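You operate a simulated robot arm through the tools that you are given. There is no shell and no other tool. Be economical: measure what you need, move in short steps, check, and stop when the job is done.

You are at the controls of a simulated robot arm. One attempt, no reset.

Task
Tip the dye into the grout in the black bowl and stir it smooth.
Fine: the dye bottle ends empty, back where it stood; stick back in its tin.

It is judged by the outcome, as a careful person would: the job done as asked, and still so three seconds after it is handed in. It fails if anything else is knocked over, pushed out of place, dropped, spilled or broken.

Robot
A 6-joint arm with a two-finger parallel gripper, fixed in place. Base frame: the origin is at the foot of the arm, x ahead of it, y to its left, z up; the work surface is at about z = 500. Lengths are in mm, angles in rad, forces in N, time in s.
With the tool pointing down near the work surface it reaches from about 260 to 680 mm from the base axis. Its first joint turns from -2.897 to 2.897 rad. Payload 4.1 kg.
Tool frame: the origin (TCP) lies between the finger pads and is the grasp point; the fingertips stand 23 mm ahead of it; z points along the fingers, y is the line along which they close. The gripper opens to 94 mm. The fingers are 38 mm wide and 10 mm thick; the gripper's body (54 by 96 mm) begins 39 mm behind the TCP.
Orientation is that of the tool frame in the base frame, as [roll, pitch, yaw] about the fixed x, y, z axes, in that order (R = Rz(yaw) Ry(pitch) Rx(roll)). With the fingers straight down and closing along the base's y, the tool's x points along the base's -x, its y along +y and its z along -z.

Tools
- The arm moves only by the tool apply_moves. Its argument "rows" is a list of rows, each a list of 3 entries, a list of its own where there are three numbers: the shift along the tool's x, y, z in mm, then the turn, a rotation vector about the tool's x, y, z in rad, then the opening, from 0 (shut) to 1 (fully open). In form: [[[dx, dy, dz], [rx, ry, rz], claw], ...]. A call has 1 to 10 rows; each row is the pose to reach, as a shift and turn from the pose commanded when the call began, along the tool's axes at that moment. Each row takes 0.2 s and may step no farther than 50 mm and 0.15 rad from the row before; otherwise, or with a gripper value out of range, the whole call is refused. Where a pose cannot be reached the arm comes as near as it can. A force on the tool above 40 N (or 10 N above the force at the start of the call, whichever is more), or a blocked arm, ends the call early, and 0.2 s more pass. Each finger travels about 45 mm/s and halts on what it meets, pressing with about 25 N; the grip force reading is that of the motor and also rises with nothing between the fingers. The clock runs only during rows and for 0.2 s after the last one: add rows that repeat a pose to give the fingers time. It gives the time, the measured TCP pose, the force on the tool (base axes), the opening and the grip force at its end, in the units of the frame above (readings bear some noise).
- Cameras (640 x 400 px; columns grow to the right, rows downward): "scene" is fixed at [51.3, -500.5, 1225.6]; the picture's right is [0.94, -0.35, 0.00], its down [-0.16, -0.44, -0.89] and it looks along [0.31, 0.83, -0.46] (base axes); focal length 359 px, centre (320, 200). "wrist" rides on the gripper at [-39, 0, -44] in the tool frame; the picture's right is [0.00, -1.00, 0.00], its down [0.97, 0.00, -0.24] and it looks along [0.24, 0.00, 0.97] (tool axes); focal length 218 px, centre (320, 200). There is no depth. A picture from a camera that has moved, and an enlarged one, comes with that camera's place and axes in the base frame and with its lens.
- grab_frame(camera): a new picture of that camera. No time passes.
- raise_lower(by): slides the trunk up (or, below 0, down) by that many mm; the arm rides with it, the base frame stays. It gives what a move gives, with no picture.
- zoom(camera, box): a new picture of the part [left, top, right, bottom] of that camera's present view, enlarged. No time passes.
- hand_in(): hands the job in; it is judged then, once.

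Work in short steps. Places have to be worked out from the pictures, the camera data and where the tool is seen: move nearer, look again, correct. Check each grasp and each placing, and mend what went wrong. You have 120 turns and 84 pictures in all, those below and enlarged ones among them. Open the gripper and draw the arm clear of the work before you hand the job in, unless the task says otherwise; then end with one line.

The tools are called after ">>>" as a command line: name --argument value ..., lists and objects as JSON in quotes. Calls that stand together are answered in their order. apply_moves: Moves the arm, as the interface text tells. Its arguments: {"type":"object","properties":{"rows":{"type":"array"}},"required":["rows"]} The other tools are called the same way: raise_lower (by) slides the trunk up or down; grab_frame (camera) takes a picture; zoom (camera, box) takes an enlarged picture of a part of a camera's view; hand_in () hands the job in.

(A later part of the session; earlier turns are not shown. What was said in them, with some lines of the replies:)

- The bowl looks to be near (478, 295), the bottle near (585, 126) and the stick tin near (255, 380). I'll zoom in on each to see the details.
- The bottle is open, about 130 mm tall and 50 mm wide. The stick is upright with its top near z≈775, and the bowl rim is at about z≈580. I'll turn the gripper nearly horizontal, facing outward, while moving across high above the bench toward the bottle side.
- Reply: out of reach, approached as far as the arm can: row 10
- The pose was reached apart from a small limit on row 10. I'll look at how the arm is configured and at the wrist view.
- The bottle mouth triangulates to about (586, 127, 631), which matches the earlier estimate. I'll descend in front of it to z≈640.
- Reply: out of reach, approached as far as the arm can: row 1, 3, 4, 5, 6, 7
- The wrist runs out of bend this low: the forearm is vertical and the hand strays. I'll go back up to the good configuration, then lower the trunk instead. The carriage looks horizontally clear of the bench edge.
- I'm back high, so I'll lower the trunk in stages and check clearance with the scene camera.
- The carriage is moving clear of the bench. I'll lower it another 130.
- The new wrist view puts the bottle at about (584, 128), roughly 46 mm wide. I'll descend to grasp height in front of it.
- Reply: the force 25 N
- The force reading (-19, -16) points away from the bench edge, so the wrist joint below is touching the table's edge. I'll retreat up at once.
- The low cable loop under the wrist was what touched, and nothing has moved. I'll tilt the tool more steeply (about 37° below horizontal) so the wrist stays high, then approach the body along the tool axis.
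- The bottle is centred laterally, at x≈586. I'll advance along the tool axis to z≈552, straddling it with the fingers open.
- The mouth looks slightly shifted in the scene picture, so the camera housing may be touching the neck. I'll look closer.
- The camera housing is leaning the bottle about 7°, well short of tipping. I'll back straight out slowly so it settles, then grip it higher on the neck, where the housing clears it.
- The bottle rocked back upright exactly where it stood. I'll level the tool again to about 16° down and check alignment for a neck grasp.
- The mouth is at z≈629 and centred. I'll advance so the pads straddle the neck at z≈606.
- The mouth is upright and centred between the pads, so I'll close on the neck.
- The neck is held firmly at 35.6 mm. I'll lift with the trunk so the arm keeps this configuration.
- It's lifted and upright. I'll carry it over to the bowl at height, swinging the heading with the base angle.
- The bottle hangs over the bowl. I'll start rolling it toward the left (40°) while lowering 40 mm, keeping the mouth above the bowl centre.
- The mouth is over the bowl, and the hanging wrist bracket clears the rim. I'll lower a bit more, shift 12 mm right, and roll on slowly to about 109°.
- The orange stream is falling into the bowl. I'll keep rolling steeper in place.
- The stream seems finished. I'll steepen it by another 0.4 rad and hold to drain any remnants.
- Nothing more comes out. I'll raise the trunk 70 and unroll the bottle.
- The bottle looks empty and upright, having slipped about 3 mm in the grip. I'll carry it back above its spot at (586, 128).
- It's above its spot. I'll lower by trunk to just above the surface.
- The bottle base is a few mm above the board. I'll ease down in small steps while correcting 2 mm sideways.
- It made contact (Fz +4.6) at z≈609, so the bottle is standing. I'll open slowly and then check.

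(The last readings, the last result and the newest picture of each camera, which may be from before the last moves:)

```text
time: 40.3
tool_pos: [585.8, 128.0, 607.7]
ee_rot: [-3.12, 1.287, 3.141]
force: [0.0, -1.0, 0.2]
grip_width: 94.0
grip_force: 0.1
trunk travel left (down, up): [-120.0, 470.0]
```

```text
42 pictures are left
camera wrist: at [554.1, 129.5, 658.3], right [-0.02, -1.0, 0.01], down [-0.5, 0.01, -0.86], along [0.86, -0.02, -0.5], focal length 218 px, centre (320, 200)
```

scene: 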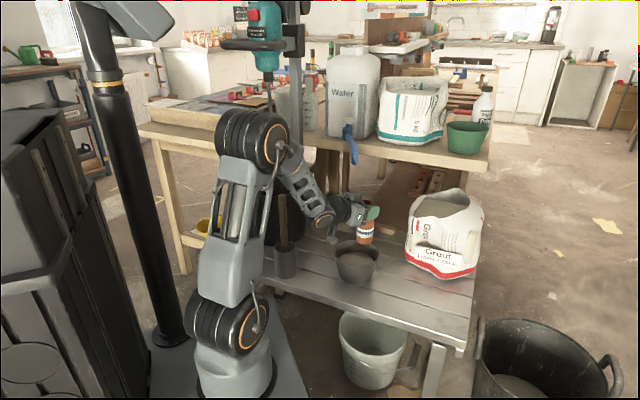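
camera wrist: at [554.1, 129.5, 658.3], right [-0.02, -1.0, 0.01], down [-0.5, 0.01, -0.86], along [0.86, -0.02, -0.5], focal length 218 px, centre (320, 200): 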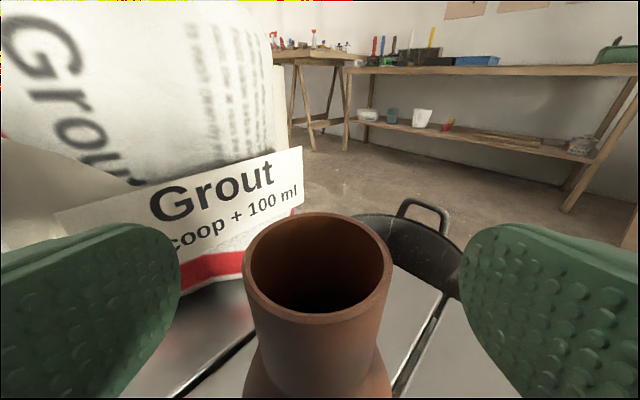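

The bottle stands free. I'll withdraw straight back and check its position.

>>> apply_moves --rows '[[[0, 0, -15], [0, 0, 0], 1], [[0, 0, -40], [0, 0, 0], 1], [[0, 0, -80], [0, 0, 0], 1], [[0, 0, -120], [0, 0, 0], 1]]'

>>> raise_lower --by 160

>>> zoom --camera "scene" --box '[240, 180, 480, 330]'

```text
time: 41.3
tool_pos: [471.8, 131.1, 641.7]
ee_rot: [-3.12, 1.285, -3.14]
force: [-0.9, 1.6, 1.1]
grip_width: 94.0
grip_force: 0.0
trunk travel left (down, up): [-120.0, 470.0]
```

```text
time: 43.1
tool_pos: [472.6, 129.9, 801.9]
ee_rot: [-3.119, 1.287, 3.141]
force: [0.9, -1.1, 0.2]
grip_width: 93.7
grip_force: 0.0
trunk travel left (down, up): [-280.0, 310.0]
```

```text
2.67 times, centred on (360, 255) of scene
camera zoom: at [51.3, -500.5, 1225.6], right [0.94, -0.35, 0.0], down [-0.16, -0.44, -0.89], along [0.31, 0.83, -0.46], focal length 958 px, centre (213, 53)
```

zoom: 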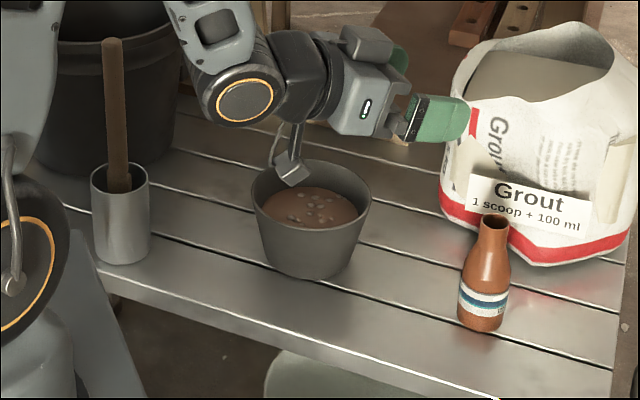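

The bottle is back on its spot, empty and upright. Next I'll raise the trunk, turn the tool to point down, and move toward the stick at a safe height.

>>> raise_lower --by 45

>>> apply_moves --rows '[[[-5, 18, -19], [0, 0.1287, 0], 1], [[-10, 36, -38], [0, 0.2574, 0], 1], [[-15, 54, -57], [0, 0.386, 0], 1], [[-20, 72, -76], [0, 0.515, 0], 1], [[-25, 90, -95], [0, 0.6435, 0], 1], [[-30, 108, -114], [0, 0.772, 0], 1], [[-35, 126, -133], [0, 0.9, 0], 1], [[-40, 144, -152], [0, 1.03, 0], 1], [[-44, 162, -171], [0, 1.158, 0], 1], [[-48, 180, -183], [0, 1.287, 0], 1]]'

>>> grab_frame --camera "wrist"

>>> grab_frame --camera "scene"

```text
time: 44.0
tool_pos: [472.7, 131.1, 847.0]
ee_rot: [-3.12, 1.286, -3.14]
force: [0.3, -0.7, -0.2]
grip_width: 94.0
grip_force: 0.1
trunk travel left (down, up): [-325.0, 265.0]
```

```text
time: 46.2
tool_pos: [314.8, 313.2, 943.6]
ee_rot: [-3.136, -0.003, 3.123]
force: [-1.2, -0.8, 0.0]
grip_width: 94.1
grip_force: 0.1
trunk travel left (down, up): [-325.0, 265.0]
```

```text
40 pictures are left
camera wrist: at [353.8, 313.2, 988.1], right [-0.02, -1.0, 0.01], down [-0.97, 0.02, 0.24], along [-0.24, 0.0, -0.97], focal length 218 px, centre (320, 200)
```

wrist: 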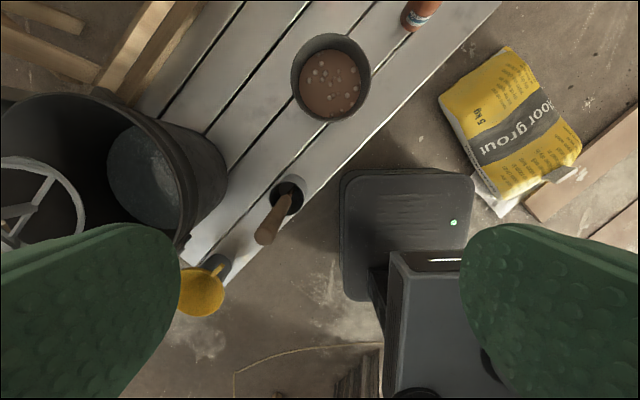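

```text
39 pictures are left
```

scene: 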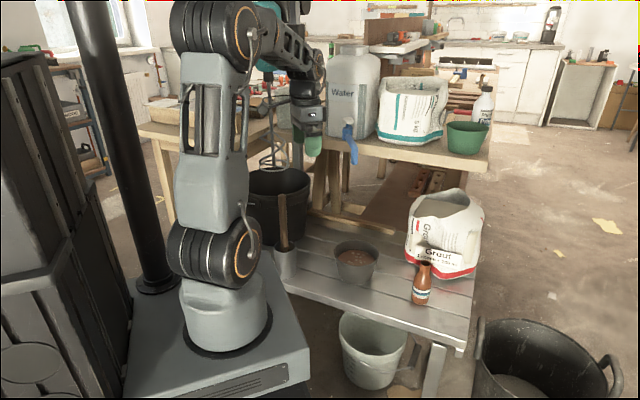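

The stick top is again at about (262, 372, 777). I'll move above it with the fingers still higher than the stick.

>>> apply_moves --rows '[[[18, 20, 25], [0, 0, 0], 1], [[36, 40, 50], [0, 0, 0], 1], [[53, 60, 74], [0, 0, 0], 1]]'

>>> grab_frame --camera "wrist"

>>> zoom --camera "scene" --box '[230, 60, 390, 300]'

```text
time: 47.0
tool_pos: [261.4, 376.6, 869.1]
ee_rot: [-3.134, -0.003, 3.121]
force: [-0.3, -0.5, -0.7]
grip_width: 94.1
grip_force: 0.1
trunk travel left (down, up): [-325.0, 265.0]
```

```text
38 pictures are left
camera wrist: at [300.9, 375.9, 913.4], right [-0.02, -1.0, 0.01], down [-0.97, 0.02, 0.24], along [-0.24, 0.0, -0.97], focal length 218 px, centre (320, 200)
```

wrist: 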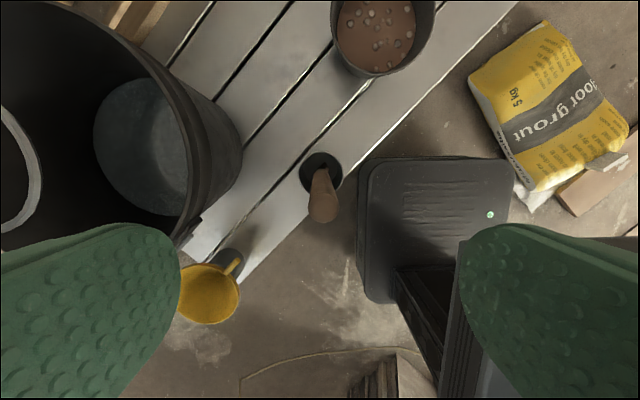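

```text
1.67 times, centred on (310, 180) of scene
camera zoom: at [51.3, -500.5, 1225.6], right [0.94, -0.35, 0.0], down [-0.16, -0.44, -0.89], along [0.31, 0.83, -0.46], focal length 599 px, centre (337, 233)
```

zoom: 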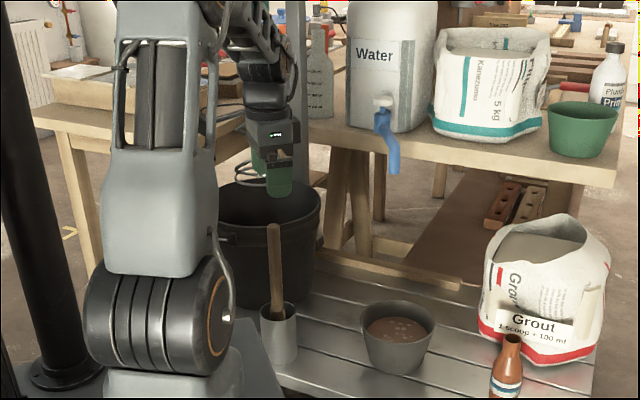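

The stick stands nearly vertical at (262, 374). I'll descend so the pads straddle its upper end at TCP z≈750.

>>> apply_moves --rows '[[[-0.2, -2, 30], [0, 0, 0], 1], [[-0.4, -2.5, 60], [0, 0, 0], 1], [[-0.6, -2.6, 90], [0, 0, 0], 1], [[-0.6, -2.6, 119], [0, 0, 0], 1]]'

>>> grab_frame --camera "wrist"

>>> zoom --camera "scene" --box '[230, 150, 350, 300]'

```text
time: 48.0
tool_pos: [263.2, 371.4, 749.2]
ee_rot: [-3.137, 0.001, 3.121]
force: [-0.2, 0.2, 1.0]
grip_width: 94.1
grip_force: 0.1
trunk travel left (down, up): [-325.0, 265.0]
```

```text
36 pictures are left
camera wrist: at [301.8, 371.5, 793.8], right [-0.02, -1.0, 0.01], down [-0.97, 0.02, 0.24], along [-0.24, 0.0, -0.97], focal length 218 px, centre (320, 200)
```

wrist: 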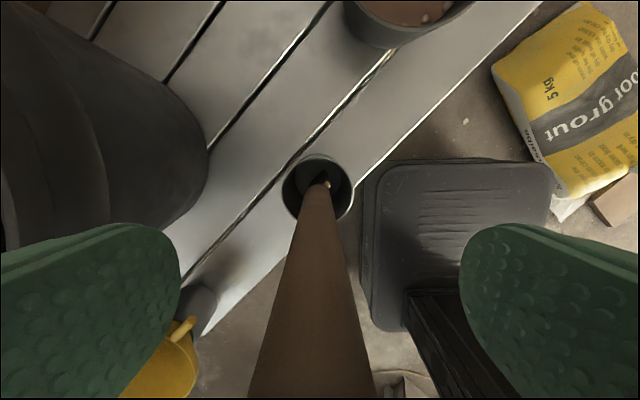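

```text
2.67 times, centred on (290, 225) of scene
camera zoom: at [51.3, -500.5, 1225.6], right [0.94, -0.35, 0.0], down [-0.16, -0.44, -0.89], along [0.31, 0.83, -0.46], focal length 958 px, centre (400, 133)
```

zoom: 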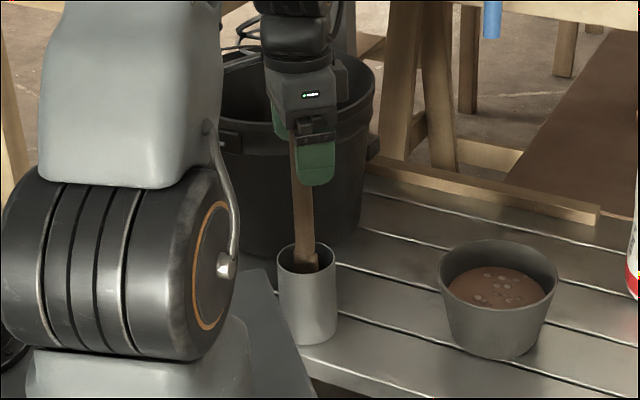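

The stick is well centred between the fingers (within 2 mm), so I'll close.

>>> apply_moves --rows '[[[0, 1, 0], [0, 0, 0], 0.6], [[0, 1, 0], [0, 0, 0], 0.4], [[0, 1, 0], [0, 0, 0], 0.2], [[0, 1, 0], [0, 0, 0], 0], [[0, 1, 0], [0, 0, 0], 0], [[0, 1, 0], [0, 0, 0], 0]]'

>>> zoom --camera "scene" --box '[230, 150, 350, 300]'

```text
time: 49.4
tool_pos: [263.6, 371.8, 749.4]
ee_rot: [-3.135, -0.002, 3.122]
force: [-1.1, 0.5, -0.5]
grip_width: 21.3
grip_force: 25.1
trunk travel left (down, up): [-325.0, 265.0]
```

```text
2.67 times, centred on (290, 225) of scene
camera zoom: at [51.3, -500.5, 1225.6], right [0.94, -0.35, 0.0], down [-0.16, -0.44, -0.89], along [0.31, 0.83, -0.46], focal length 958 px, centre (400, 133)
```

zoom: 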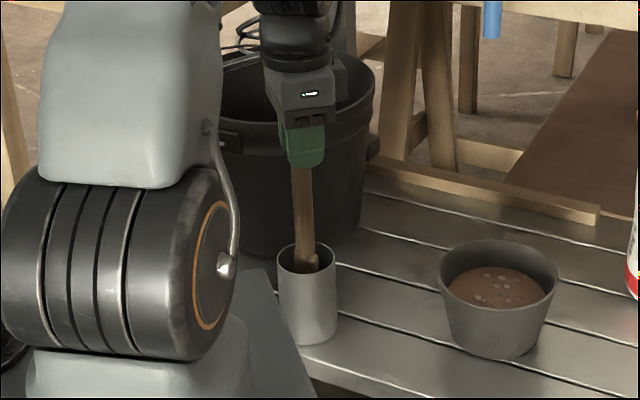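

It's gripped at 21.3 mm; I'll note the grasp pose (263.6, 371.8, 749.4). I'll lift straight up 140 with the trunk.

>>> raise_lower --by 140

>>> grab_frame --camera "wrist"

>>> zoom --camera "scene" --box '[230, 100, 390, 300]'

```text
time: 51.0
tool_pos: [263.0, 373.1, 889.3]
ee_rot: [-3.136, -0.002, 3.122]
force: [0.4, 0.2, -0.8]
grip_width: 21.3
grip_force: 25.3
trunk travel left (down, up): [-465.0, 125.0]
```

```text
33 pictures are left
camera wrist: at [301.2, 372.8, 934.0], right [-0.02, -1.0, 0.01], down [-0.97, 0.02, 0.24], along [-0.24, 0.0, -0.97], focal length 218 px, centre (320, 200)
```

wrist: 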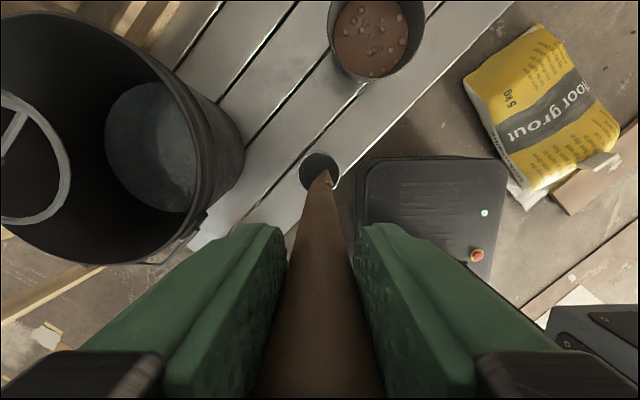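

```text
2.00 times, centred on (310, 200) of scene
camera zoom: at [51.3, -500.5, 1225.6], right [0.94, -0.35, 0.0], down [-0.16, -0.44, -0.89], along [0.31, 0.83, -0.46], focal length 718 px, centre (340, 200)
```

zoom: 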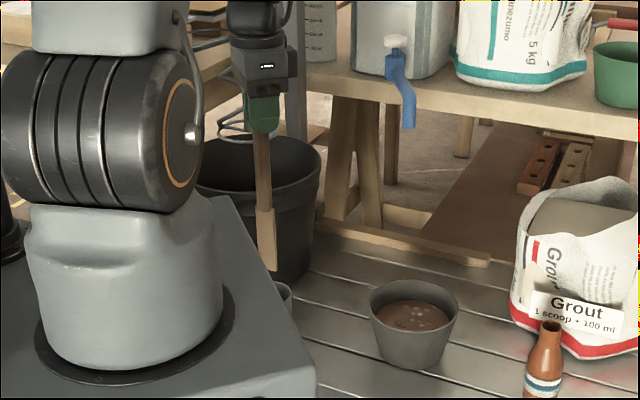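

The stick tip is at z≈644, i.e. 245 mm below the TCP, and the tin stayed put. The bowl centre again comes out at (463, 290). I'll move above it.

>>> apply_moves --rows '[[[-20, -8, 0], [0, 0, 0], 0], [[-55, -21, 0], [0, 0, 0], 0], [[-95, -37, 0], [0, 0, 0], 0], [[-135, -53, 0], [0, 0, 0], 0], [[-175, -69, 0], [0, 0, 0], 0], [[-201.6, -79, 0], [0, 0, 0], 0], [[-201.6, -79, 0], [0, 0, 0], 0]]'

>>> grab_frame --camera "wrist"

>>> zoom --camera "scene" --box '[270, 100, 430, 300]'

```text
time: 52.6
tool_pos: [462.2, 289.2, 890.1]
ee_rot: [-3.135, 0.001, 3.121]
force: [-0.7, 0.7, -0.4]
grip_width: 21.4
grip_force: 24.4
trunk travel left (down, up): [-465.0, 125.0]
```

```text
31 pictures are left
camera wrist: at [500.3, 289.0, 933.7], right [-0.02, -1.0, 0.01], down [-0.97, 0.02, 0.24], along [-0.24, 0.0, -0.97], focal length 218 px, centre (320, 200)
```

wrist: 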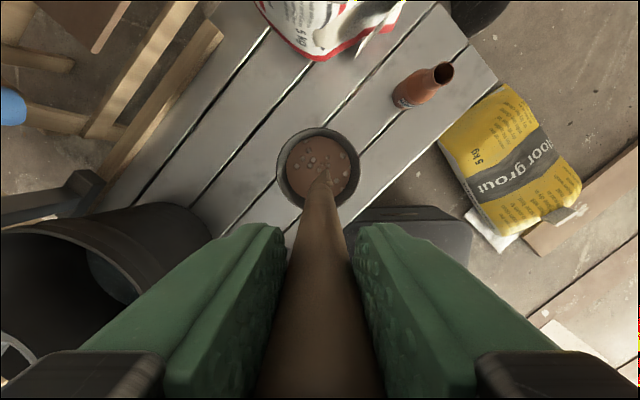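

```text
2.00 times, centred on (350, 200) of scene
camera zoom: at [51.3, -500.5, 1225.6], right [0.94, -0.35, 0.0], down [-0.16, -0.44, -0.89], along [0.31, 0.83, -0.46], focal length 718 px, centre (260, 200)
```

zoom: 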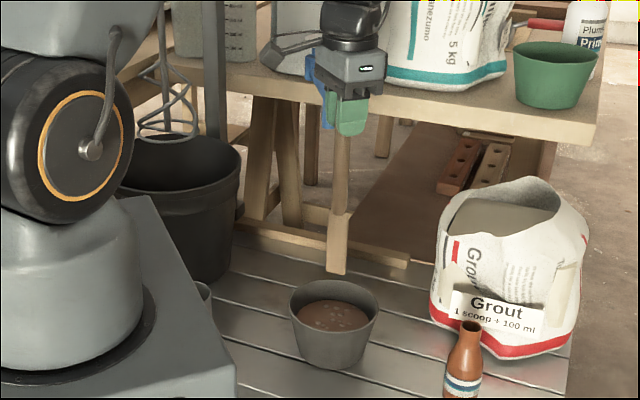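

The tip hangs a few mm toward -y of the TCP, so I'll shift 5 mm in +y to centre it. Then I'll lower by trunk until the tip dips into the grout.

>>> apply_moves --rows '[[[0, 5.5, 0], [0, 0, 0], 0], [[0, 5.5, 0], [0, 0, 0], 0]]'

>>> raise_lower --by -100

>>> grab_frame --camera "wrist"

>>> zoom --camera "scene" --box '[270, 150, 430, 300]'

```text
time: 53.2
tool_pos: [460.7, 295.7, 889.4]
ee_rot: [-3.136, -0.002, 3.121]
force: [0.6, 0.0, 0.3]
grip_width: 21.5
grip_force: 25.2
trunk travel left (down, up): [-465.0, 125.0]
```

```text
time: 54.6
tool_pos: [462.1, 295.2, 789.0]
ee_rot: [-3.136, -0.002, 3.12]
force: [0.5, -0.3, -0.5]
grip_width: 21.1
grip_force: 25.0
trunk travel left (down, up): [-365.0, 225.0]
```

```text
29 pictures are left
camera wrist: at [500.1, 294.7, 833.8], right [-0.02, -1.0, 0.01], down [-0.97, 0.02, 0.24], along [-0.24, 0.0, -0.97], focal length 218 px, centre (320, 200)
```

wrist: 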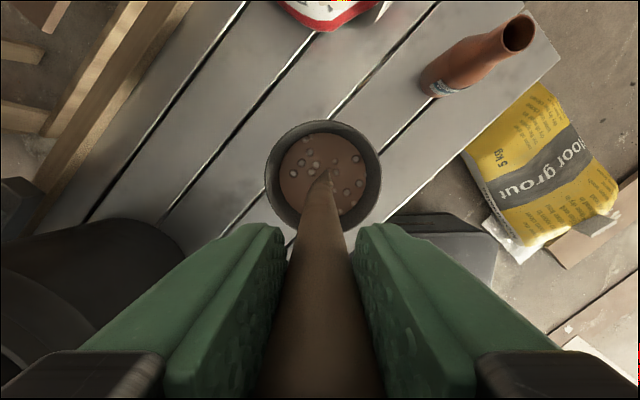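

```text
2.67 times, centred on (350, 225) of scene
camera zoom: at [51.3, -500.5, 1225.6], right [0.94, -0.35, 0.0], down [-0.16, -0.44, -0.89], along [0.31, 0.83, -0.46], focal length 958 px, centre (240, 133)
```

zoom: 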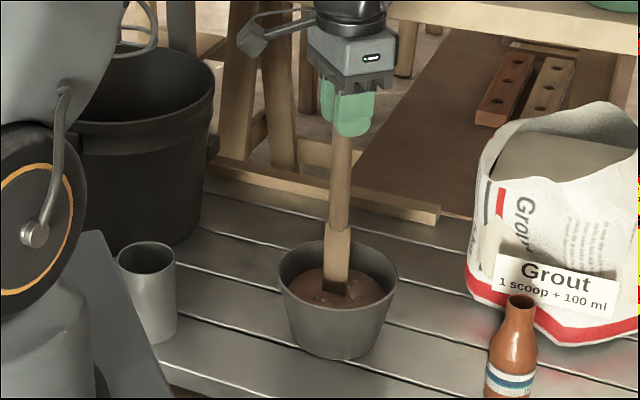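

The tip is just at the grout surface, near the bowl's centre. I'll lower 22 mm and begin a small first circle, watching forces.

>>> apply_moves --rows '[[[0, 0, 8], [0, 0, 0], 0], [[0, 0, 15], [0, 0, 0], 0], [[0, 0, 22], [0, 0, 0], 0], [[14, 0, 22], [0, 0, 0], 0], [[10, 10, 22], [0, 0, 0], 0], [[0, 14, 22], [0, 0, 0], 0], [[-10, 10, 22], [0, 0, 0], 0], [[-14, 0, 22], [0, 0, 0], 0], [[-10, -10, 22], [0, 0, 0], 0], [[0, -14, 22], [0, 0, 0], 0]]'

>>> zoom --camera "scene" --box '[270, 150, 430, 300]'

```text
time: 56.8
tool_pos: [461.2, 281.2, 767.6]
ee_rot: [-3.137, -0.002, 3.121]
force: [0.5, 0.5, 0.0]
grip_width: 21.3
grip_force: 25.2
trunk travel left (down, up): [-365.0, 225.0]
```

```text
2.67 times, centred on (350, 225) of scene
camera zoom: at [51.3, -500.5, 1225.6], right [0.94, -0.35, 0.0], down [-0.16, -0.44, -0.89], along [0.31, 0.83, -0.46], focal length 958 px, centre (240, 133)
```

zoom: 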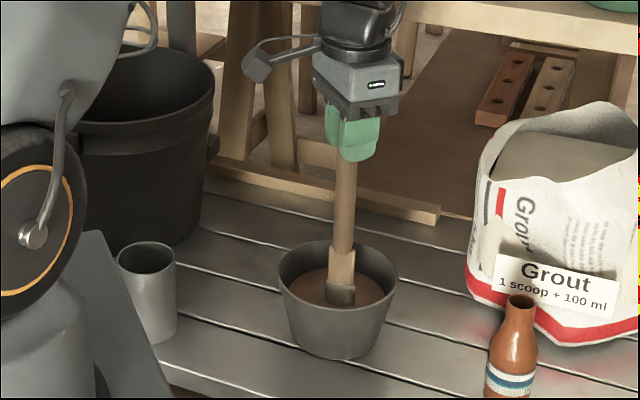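

There are no contact forces. I'll look closer to confirm that the tip is really in the grout.

>>> zoom --camera "scene" --box '[330, 230, 380, 295]'

>>> zoom --camera "wrist" --box '[250, 100, 400, 240]'

```text
6.15 times, centred on (355, 262) of scene
camera zoom: at [51.3, -500.5, 1225.6], right [0.94, -0.35, 0.0], down [-0.16, -0.44, -0.89], along [0.31, 0.83, -0.46], focal length 2210 px, centre (105, -185)
```

zoom: 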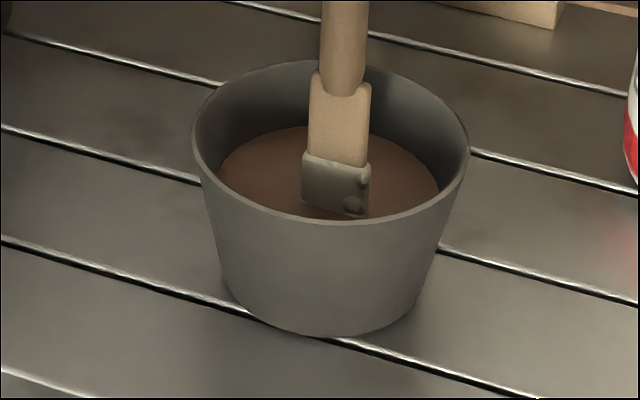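

```text
2.86 times, centred on (325, 170) of wrist
camera zoom: at [500.1, 280.7, 812.1], right [-0.02, -1.0, 0.01], down [-0.97, 0.02, 0.24], along [-0.24, 0.0, -0.97], focal length 624 px, centre (306, 286)
```

zoom: 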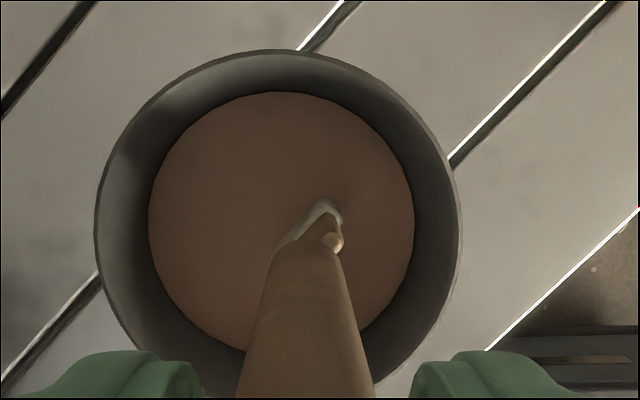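

The lumps are vanishing and the paddle is about 25 mm deep in the grout. I'll stir with wider circles and slightly deeper.

>>> apply_moves --rows '[[[0, -10, 4], [0, 0, 0], 0], [[17, -3, 4], [0, 0, 0], 0], [[24, 14, 4], [0, 0, 0], 0], [[17, 31, 4], [0, 0, 0], 0], [[0, 38, 4], [0, 0, 0], 0], [[-17, 31, 4], [0, 0, 0], 0], [[-24, 14, 4], [0, 0, 0], 0], [[-17, -3, 4], [0, 0, 0], 0], [[0, -10, 4], [0, 0, 0], 0]]'

>>> apply_moves --rows '[[[17, 7, 0], [0, 0, 0], 0], [[24, 24, 0], [0, 0, 0], 0], [[17, 41, 0], [0, 0, 0], 0], [[0, 48, 0], [0, 0, 0], 0], [[-17, 41, 0], [0, 0, 0], 0], [[-24, 24, 0], [0, 0, 0], 0], [[-17, 7, 0], [0, 0, 0], 0], [[0, 0, 0], [0, 0, 0], 0]]'

>>> apply_moves --rows '[[[17, 7, 0], [0, 0, 0], 0], [[24, 24, 0], [0, 0, 0], 0], [[17, 41, 0], [0, 0, 0], 0], [[0, 48, 0], [0, 0, 0], 0], [[-17, 41, 0], [0, 0, 0], 0], [[-24, 24, 0], [0, 0, 0], 0], [[-17, 7, 0], [0, 0, 0], 0], [[0, 0, 0], [0, 0, 0], 0]]'

>>> zoom --camera "scene" --box '[330, 230, 380, 295]'

>>> zoom --camera "wrist" --box '[250, 100, 400, 240]'

```text
time: 58.8
tool_pos: [461.9, 271.5, 762.3]
ee_rot: [-3.136, 0.0, 3.121]
force: [0.0, 0.5, 0.1]
grip_width: 21.2
grip_force: 25.2
trunk travel left (down, up): [-365.0, 225.0]
```

```text
time: 60.6
tool_pos: [460.5, 270.6, 762.5]
ee_rot: [-3.137, -0.001, 3.121]
force: [-0.7, -0.1, -0.8]
grip_width: 21.1
grip_force: 25.5
trunk travel left (down, up): [-365.0, 225.0]
```

```text
time: 62.4
tool_pos: [460.8, 269.4, 763.4]
ee_rot: [-3.138, 0.0, 3.121]
force: [0.1, -0.1, -1.1]
grip_width: 21.0
grip_force: 24.8
trunk travel left (down, up): [-365.0, 225.0]
```

```text
6.15 times, centred on (355, 262) of scene
camera zoom: at [51.3, -500.5, 1225.6], right [0.94, -0.35, 0.0], down [-0.16, -0.44, -0.89], along [0.31, 0.83, -0.46], focal length 2210 px, centre (105, -185)
```

zoom: 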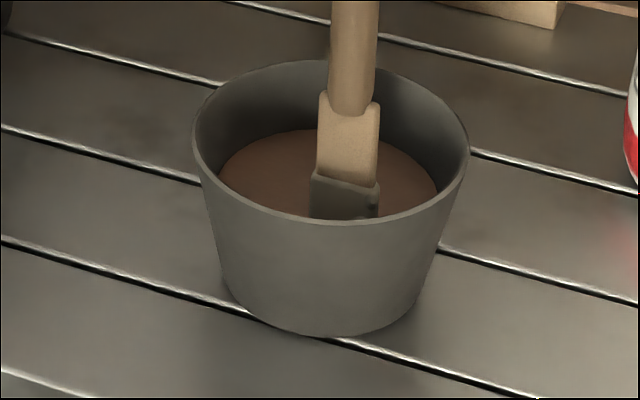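

```text
2.86 times, centred on (325, 170) of wrist
camera zoom: at [499.5, 269.9, 807.8], right [-0.02, -1.0, 0.01], down [-0.97, 0.02, 0.24], along [-0.24, 0.0, -0.97], focal length 624 px, centre (306, 286)
```

zoom: 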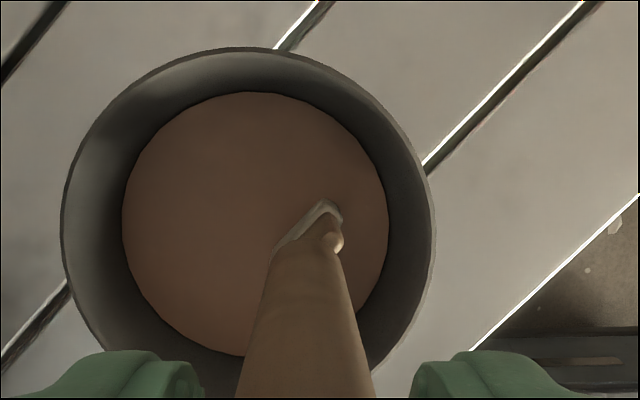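

The colour looks uniform. I'll do two more loops, deeper and at a smaller radius, to make sure the bottom and centre are mixed too.

>>> apply_moves --rows '[[[17, 7, 5], [0, 0, 0], 0], [[24, 24, 5], [0, 0, 0], 0], [[17, 41, 5], [0, 0, 0], 0], [[0, 48, 5], [0, 0, 0], 0], [[-17, 41, 5], [0, 0, 0], 0], [[-24, 24, 5], [0, 0, 0], 0], [[-17, 7, 5], [0, 0, 0], 0], [[0, 0, 5], [0, 0, 0], 0], [[0, 12, 5], [0, 0, 0], 0]]'

>>> apply_moves --rows '[[[-12, 12, 0], [0, 0, 0], 0], [[0, 24, 0], [0, 0, 0], 0], [[12, 12, 0], [0, 0, 0], 0], [[0, 0, 0], [0, 0, 0], 0], [[-18, 0, 0], [0, 0, 0], 0], [[-22, 12, 0], [0, 0, 0], 0], [[0, 34, 0], [0, 0, 0], 0], [[22, 12, 0], [0, 0, 0], 0], [[0, -10, 0], [0, 0, 0], 0], [[0, 12, 0], [0, 0, 0], 0]]'

>>> raise_lower --by 60

>>> zoom --camera "scene" --box '[330, 220, 390, 295]'

>>> zoom --camera "wrist" --box '[250, 100, 400, 240]'

```text
time: 64.4
tool_pos: [461.7, 281.1, 758.6]
ee_rot: [-3.138, -0.001, 3.122]
force: [-0.6, -1.1, -0.6]
grip_width: 21.2
grip_force: 24.7
trunk travel left (down, up): [-365.0, 225.0]
```

```text
time: 66.6
tool_pos: [462.9, 296.0, 755.7]
ee_rot: [-3.136, -0.001, 3.119]
force: [0.1, -0.1, 0.3]
grip_width: 21.3
grip_force: 24.7
trunk travel left (down, up): [-365.0, 225.0]
```

```text
time: 67.6
tool_pos: [462.1, 295.6, 816.4]
ee_rot: [-3.136, -0.001, 3.12]
force: [0.0, -0.4, -0.3]
grip_width: 21.2
grip_force: 25.3
trunk travel left (down, up): [-425.0, 165.0]
```

```text
5.33 times, centred on (360, 258) of scene
camera zoom: at [51.3, -500.5, 1225.6], right [0.94, -0.35, 0.0], down [-0.16, -0.44, -0.89], along [0.31, 0.83, -0.46], focal length 1916 px, centre (107, -107)
```

zoom: 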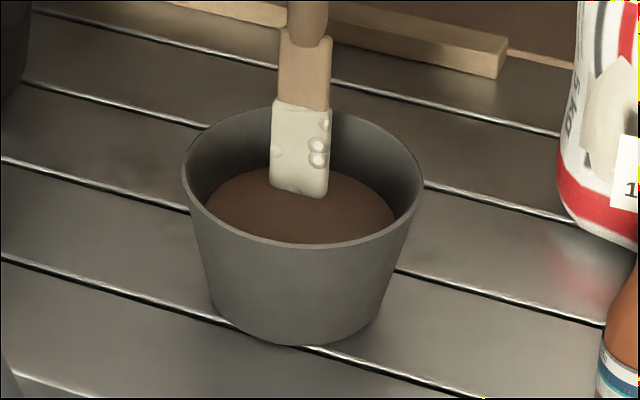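

```text
2.86 times, centred on (325, 170) of wrist
camera zoom: at [501.0, 295.3, 860.8], right [-0.02, -1.0, 0.01], down [-0.97, 0.02, 0.24], along [-0.24, 0.0, -0.97], focal length 624 px, centre (306, 286)
```

zoom: 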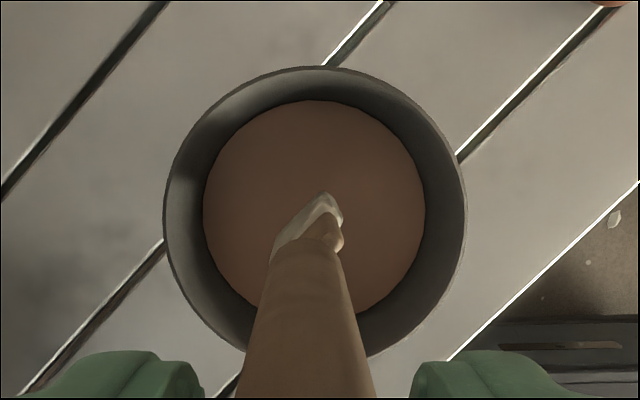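

The grout is smooth and even brown, but a pale coat clings to the paddle. I'll hold above the bowl to let it drip and compare.

>>> apply_moves --rows '[[[0, 0, 0], [0, 0, 0], 0], [[0, 0, 0], [0, 0, 0], 0], [[0, 0, 0], [0, 0, 0], 0], [[0, 0, 0], [0, 0, 0], 0], [[0, 0, 0], [0, 0, 0], 0], [[0, 0, 0], [0, 0, 0], 0], [[0, 0, 0], [0, 0, 0], 0], [[0, 0, 0], [0, 0, 0], 0], [[0, 0, 0], [0, 0, 0], 0], [[0, 0, 0], [0, 0, 0], 0]]'

>>> zoom --camera "scene" --box '[330, 220, 390, 295]'

```text
time: 69.8
tool_pos: [461.2, 295.0, 816.6]
ee_rot: [-3.136, -0.003, 3.12]
force: [0.2, -1.0, -0.2]
grip_width: 21.3
grip_force: 25.0
trunk travel left (down, up): [-425.0, 165.0]
```

```text
5.33 times, centred on (360, 258) of scene
camera zoom: at [51.3, -500.5, 1225.6], right [0.94, -0.35, 0.0], down [-0.16, -0.44, -0.89], along [0.31, 0.83, -0.46], focal length 1916 px, centre (107, -107)
```

zoom: 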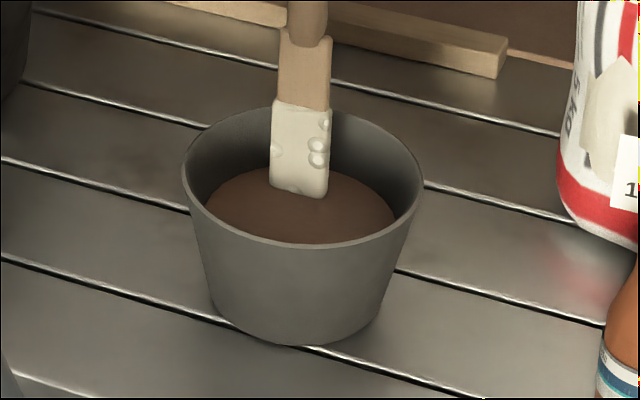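

The coat is static and not dripping. I'll raise clear and carry the stick back above the tin.

>>> raise_lower --by 74

>>> apply_moves --rows '[[[20, 7, 0], [0, 0, 0], 0], [[55, 20, 0], [0, 0, 0], 0], [[95, 34.6, 0], [0, 0, 0], 0], [[135, 49, 0], [0, 0, 0], 0], [[170, 62, 0], [0, 0, 0], 0], [[199.9, 72.9, 0], [0, 0, 0], 0], [[199.9, 72.9, 0], [0, 0, 0], 0]]'

>>> zoom --camera "wrist" --box '[220, 100, 420, 240]'

>>> zoom --camera "scene" --box '[230, 150, 390, 300]'

```text
time: 70.9
tool_pos: [462.3, 296.1, 889.9]
ee_rot: [-3.135, -0.001, 3.122]
force: [-0.4, -0.9, -0.5]
grip_width: 21.3
grip_force: 25.2
trunk travel left (down, up): [-499.0, 91.0]
```

```text
time: 72.5
tool_pos: [262.8, 373.4, 890.0]
ee_rot: [-3.137, 0.001, 3.121]
force: [0.2, -0.2, -0.3]
grip_width: 21.4
grip_force: 24.7
trunk travel left (down, up): [-499.0, 91.0]
```

```text
2.86 times, centred on (320, 170) of wrist
camera zoom: at [301.6, 373.9, 935.0], right [-0.02, -1.0, 0.01], down [-0.97, 0.02, 0.24], along [-0.24, 0.0, -0.97], focal length 624 px, centre (320, 286)
```

zoom: 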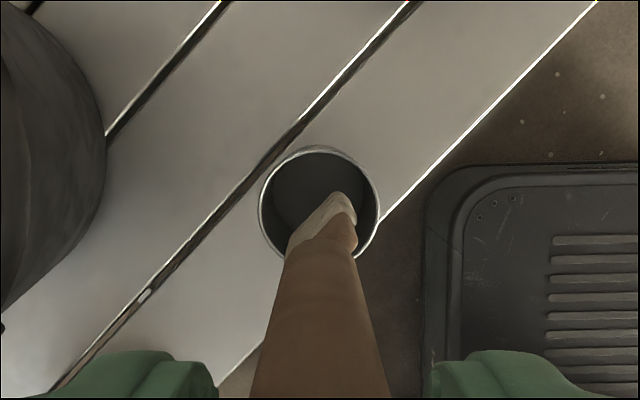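

```text
2.67 times, centred on (310, 225) of scene
camera zoom: at [51.3, -500.5, 1225.6], right [0.94, -0.35, 0.0], down [-0.16, -0.44, -0.89], along [0.31, 0.83, -0.46], focal length 958 px, centre (347, 133)
```

zoom: 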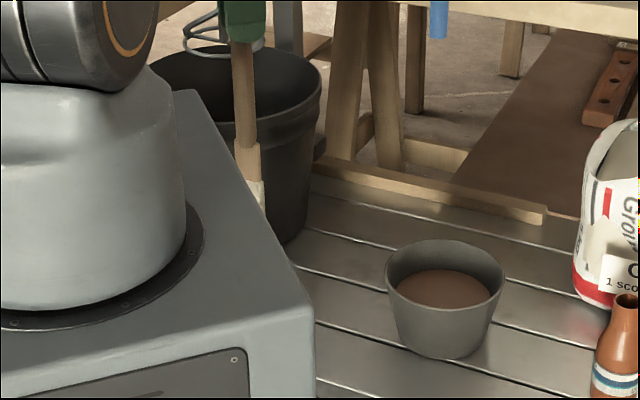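

The tip is about 11 mm off the tin's centre but inside the opening. I'll nudge it 4 mm toward centre and lower with the trunk most of the way.

>>> apply_moves --rows '[[[3.5, 4, 0], [0, 0, 0], 0], [[3.5, 4, 0], [0, 0, 0], 0]]'

>>> raise_lower --by -80

>>> zoom --camera "wrist" --box '[220, 100, 420, 240]'

>>> zoom --camera "scene" --box '[230, 150, 390, 300]'

```text
time: 73.1
tool_pos: [260.1, 377.9, 889.7]
ee_rot: [-3.134, -0.001, 3.119]
force: [-0.3, 0.8, -1.3]
grip_width: 21.5
grip_force: 25.3
trunk travel left (down, up): [-499.0, 91.0]
```

```text
time: 74.3
tool_pos: [259.8, 377.1, 809.9]
ee_rot: [-3.136, 0.003, 3.121]
force: [-0.2, -0.3, 0.1]
grip_width: 21.4
grip_force: 25.2
trunk travel left (down, up): [-419.0, 171.0]
```

```text
2.86 times, centred on (320, 170) of wrist
camera zoom: at [299.1, 377.7, 854.7], right [-0.02, -1.0, 0.01], down [-0.97, 0.02, 0.24], along [-0.24, 0.0, -0.97], focal length 624 px, centre (320, 286)
```

zoom: 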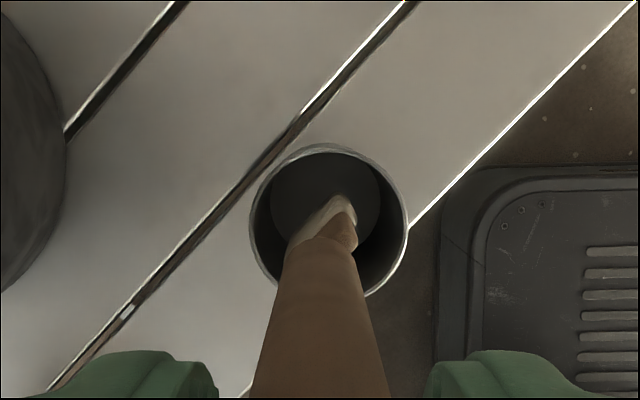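

```text
2.67 times, centred on (310, 225) of scene
camera zoom: at [51.3, -500.5, 1225.6], right [0.94, -0.35, 0.0], down [-0.16, -0.44, -0.89], along [0.31, 0.83, -0.46], focal length 958 px, centre (347, 133)
```

zoom: 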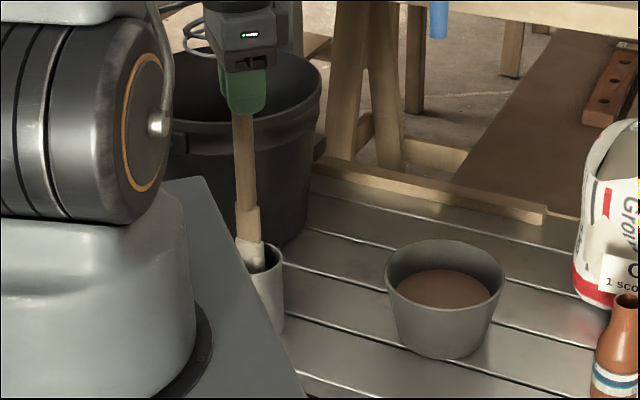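

The tip is inside the tin with clearance all around. I'll lower more, then ease down to contact.

>>> raise_lower --by -50

>>> apply_moves --rows '[[[0, 0, 3], [0, 0, 0], 0], [[0, 0, 6], [0, 0, 0], 0], [[0, 0, 8], [0, 0, 0], 0]]'

>>> apply_moves --rows '[[[0, 0, 1.5], [0, 0, 0], 0]]'

```text
time: 75.2
tool_pos: [260.3, 377.8, 760.3]
ee_rot: [-3.137, 0.001, 3.122]
force: [-0.1, 0.1, -1.1]
grip_width: 21.2
grip_force: 24.8
trunk travel left (down, up): [-369.0, 221.0]
```

```text
time: 76.0
tool_pos: [260.8, 378.2, 752.9]
ee_rot: [-3.134, -0.001, 3.121]
force: [-0.3, 0.4, -0.6]
grip_width: 21.4
grip_force: 25.1
trunk travel left (down, up): [-369.0, 221.0]
```

```text
time: 76.4
tool_pos: [260.3, 376.6, 750.8]
ee_rot: [-3.136, 0.001, 3.12]
force: [-0.1, -1.0, 0.3]
grip_width: 21.2
grip_force: 24.6
trunk travel left (down, up): [-369.0, 221.0]
```

Nearly at the original depth (749.4), so I'll go down one more mm and open the fingers.

>>> apply_moves --rows '[[[0, 0, 1.5], [0, 0, 0], 0], [[0, 0, 1.5], [0, 0, 0], 0.3], [[0, 0, 1.5], [0, 0, 0], 0.4], [[0, 0, 1.5], [0, 0, 0], 0.6], [[0, 0, 1.5], [0, 0, 0], 0.8], [[0, 0, 1.5], [0, 0, 0], 1], [[0, 0, 1.5], [0, 0, 0], 1], [[0, 0, 1.5], [0, 0, 0], 1]]'

>>> grab_frame --camera "wrist"

>>> zoom --camera "scene" --box '[230, 150, 350, 300]'

```text
time: 78.2
tool_pos: [261.1, 378.2, 749.8]
ee_rot: [-3.135, -0.004, 3.121]
force: [-0.4, 0.5, -0.3]
grip_width: 93.9
grip_force: 0.1
trunk travel left (down, up): [-369.0, 221.0]
```

```text
15 pictures are left
camera wrist: at [299.0, 377.5, 794.0], right [-0.02, -1.0, 0.01], down [-0.97, 0.02, 0.24], along [-0.24, 0.0, -0.97], focal length 218 px, centre (320, 200)
```

wrist: 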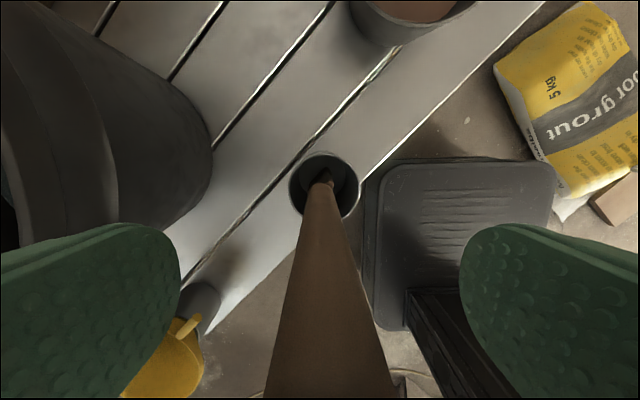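

```text
2.67 times, centred on (290, 225) of scene
camera zoom: at [51.3, -500.5, 1225.6], right [0.94, -0.35, 0.0], down [-0.16, -0.44, -0.89], along [0.31, 0.83, -0.46], focal length 958 px, centre (400, 133)
```

zoom: 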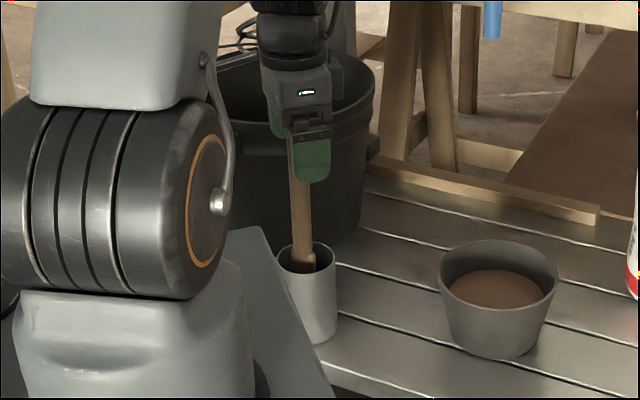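

The stick is released and standing in the tin. I'll raise straight up to clear it and check everything.

>>> raise_lower --by 160

>>> grab_frame --camera "scene"

>>> zoom --camera "scene" --box '[240, 180, 480, 330]'

>>> grab_frame --camera "wrist"

```text
time: 80.0
tool_pos: [260.4, 378.6, 909.5]
ee_rot: [-3.136, -0.001, 3.121]
force: [0.5, 0.0, 1.0]
grip_width: 94.0
grip_force: 0.1
trunk travel left (down, up): [-529.0, 61.0]
```

```text
13 pictures are left
```

scene: 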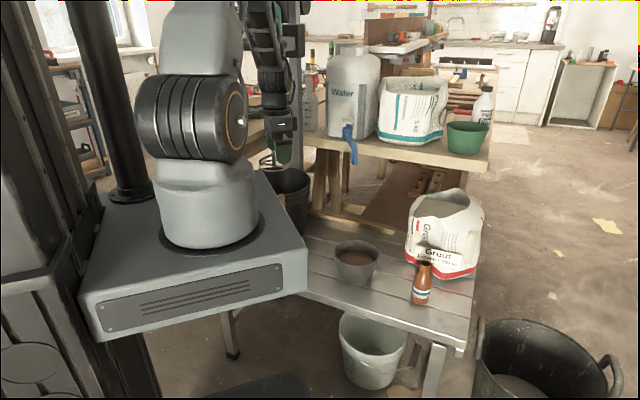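

```text
2.67 times, centred on (360, 255) of scene
camera zoom: at [51.3, -500.5, 1225.6], right [0.94, -0.35, 0.0], down [-0.16, -0.44, -0.89], along [0.31, 0.83, -0.46], focal length 958 px, centre (213, 53)
```

zoom: 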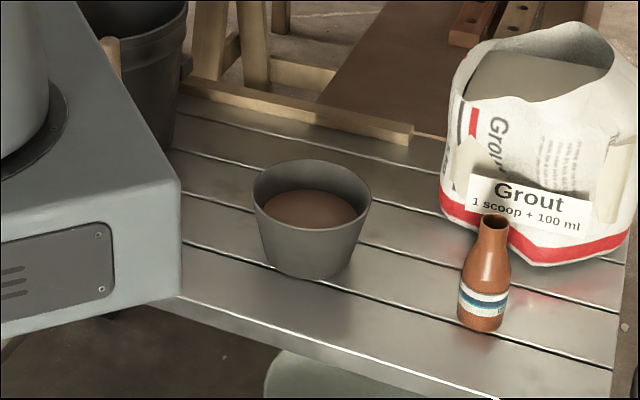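

```text
11 pictures are left
camera wrist: at [299.0, 377.6, 953.9], right [-0.02, -1.0, 0.01], down [-0.97, 0.02, 0.24], along [-0.24, 0.0, -0.97], focal length 218 px, centre (320, 200)
```

wrist: 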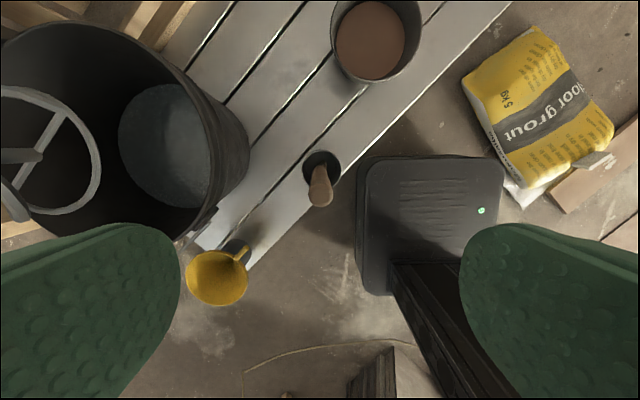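

The grout is an even brown, the bottle stands empty in its place, and the stick is in its tin. I'll draw the arm clear to the start position for a final look.

>>> apply_moves --rows '[[[-17, -20, -15], [0, 0, 0], 1], [[-35, -40, -30], [0, 0, 0], 1], [[-52, -60, -45], [0, 0, 0], 1], [[-69, -79, -60], [0, 0, 0], 1]]'

>>> grab_frame --camera "wrist"

```text
time: 81.0
tool_pos: [327.3, 297.0, 971.1]
ee_rot: [-3.136, -0.002, 3.121]
force: [-0.1, -0.5, 0.8]
grip_width: 93.9
grip_force: 0.0
trunk travel left (down, up): [-529.0, 61.0]
```

```text
10 pictures are left
camera wrist: at [366.5, 296.5, 1016.1], right [-0.02, -1.0, 0.01], down [-0.97, 0.02, 0.24], along [-0.24, 0.0, -0.97], focal length 218 px, centre (320, 200)
```

wrist: 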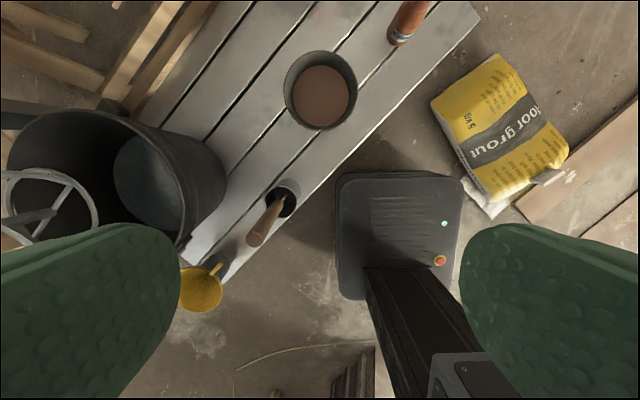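

Everything is where it should be and the board is clean, so I'm handing in.

>>> hand_in

```text
The job is handed in.
```

The dye is in the black bowl and stirred to an even brown. The empty bottle is back where it stood, and the stick is back in its tin with some grout still clinging to its end.
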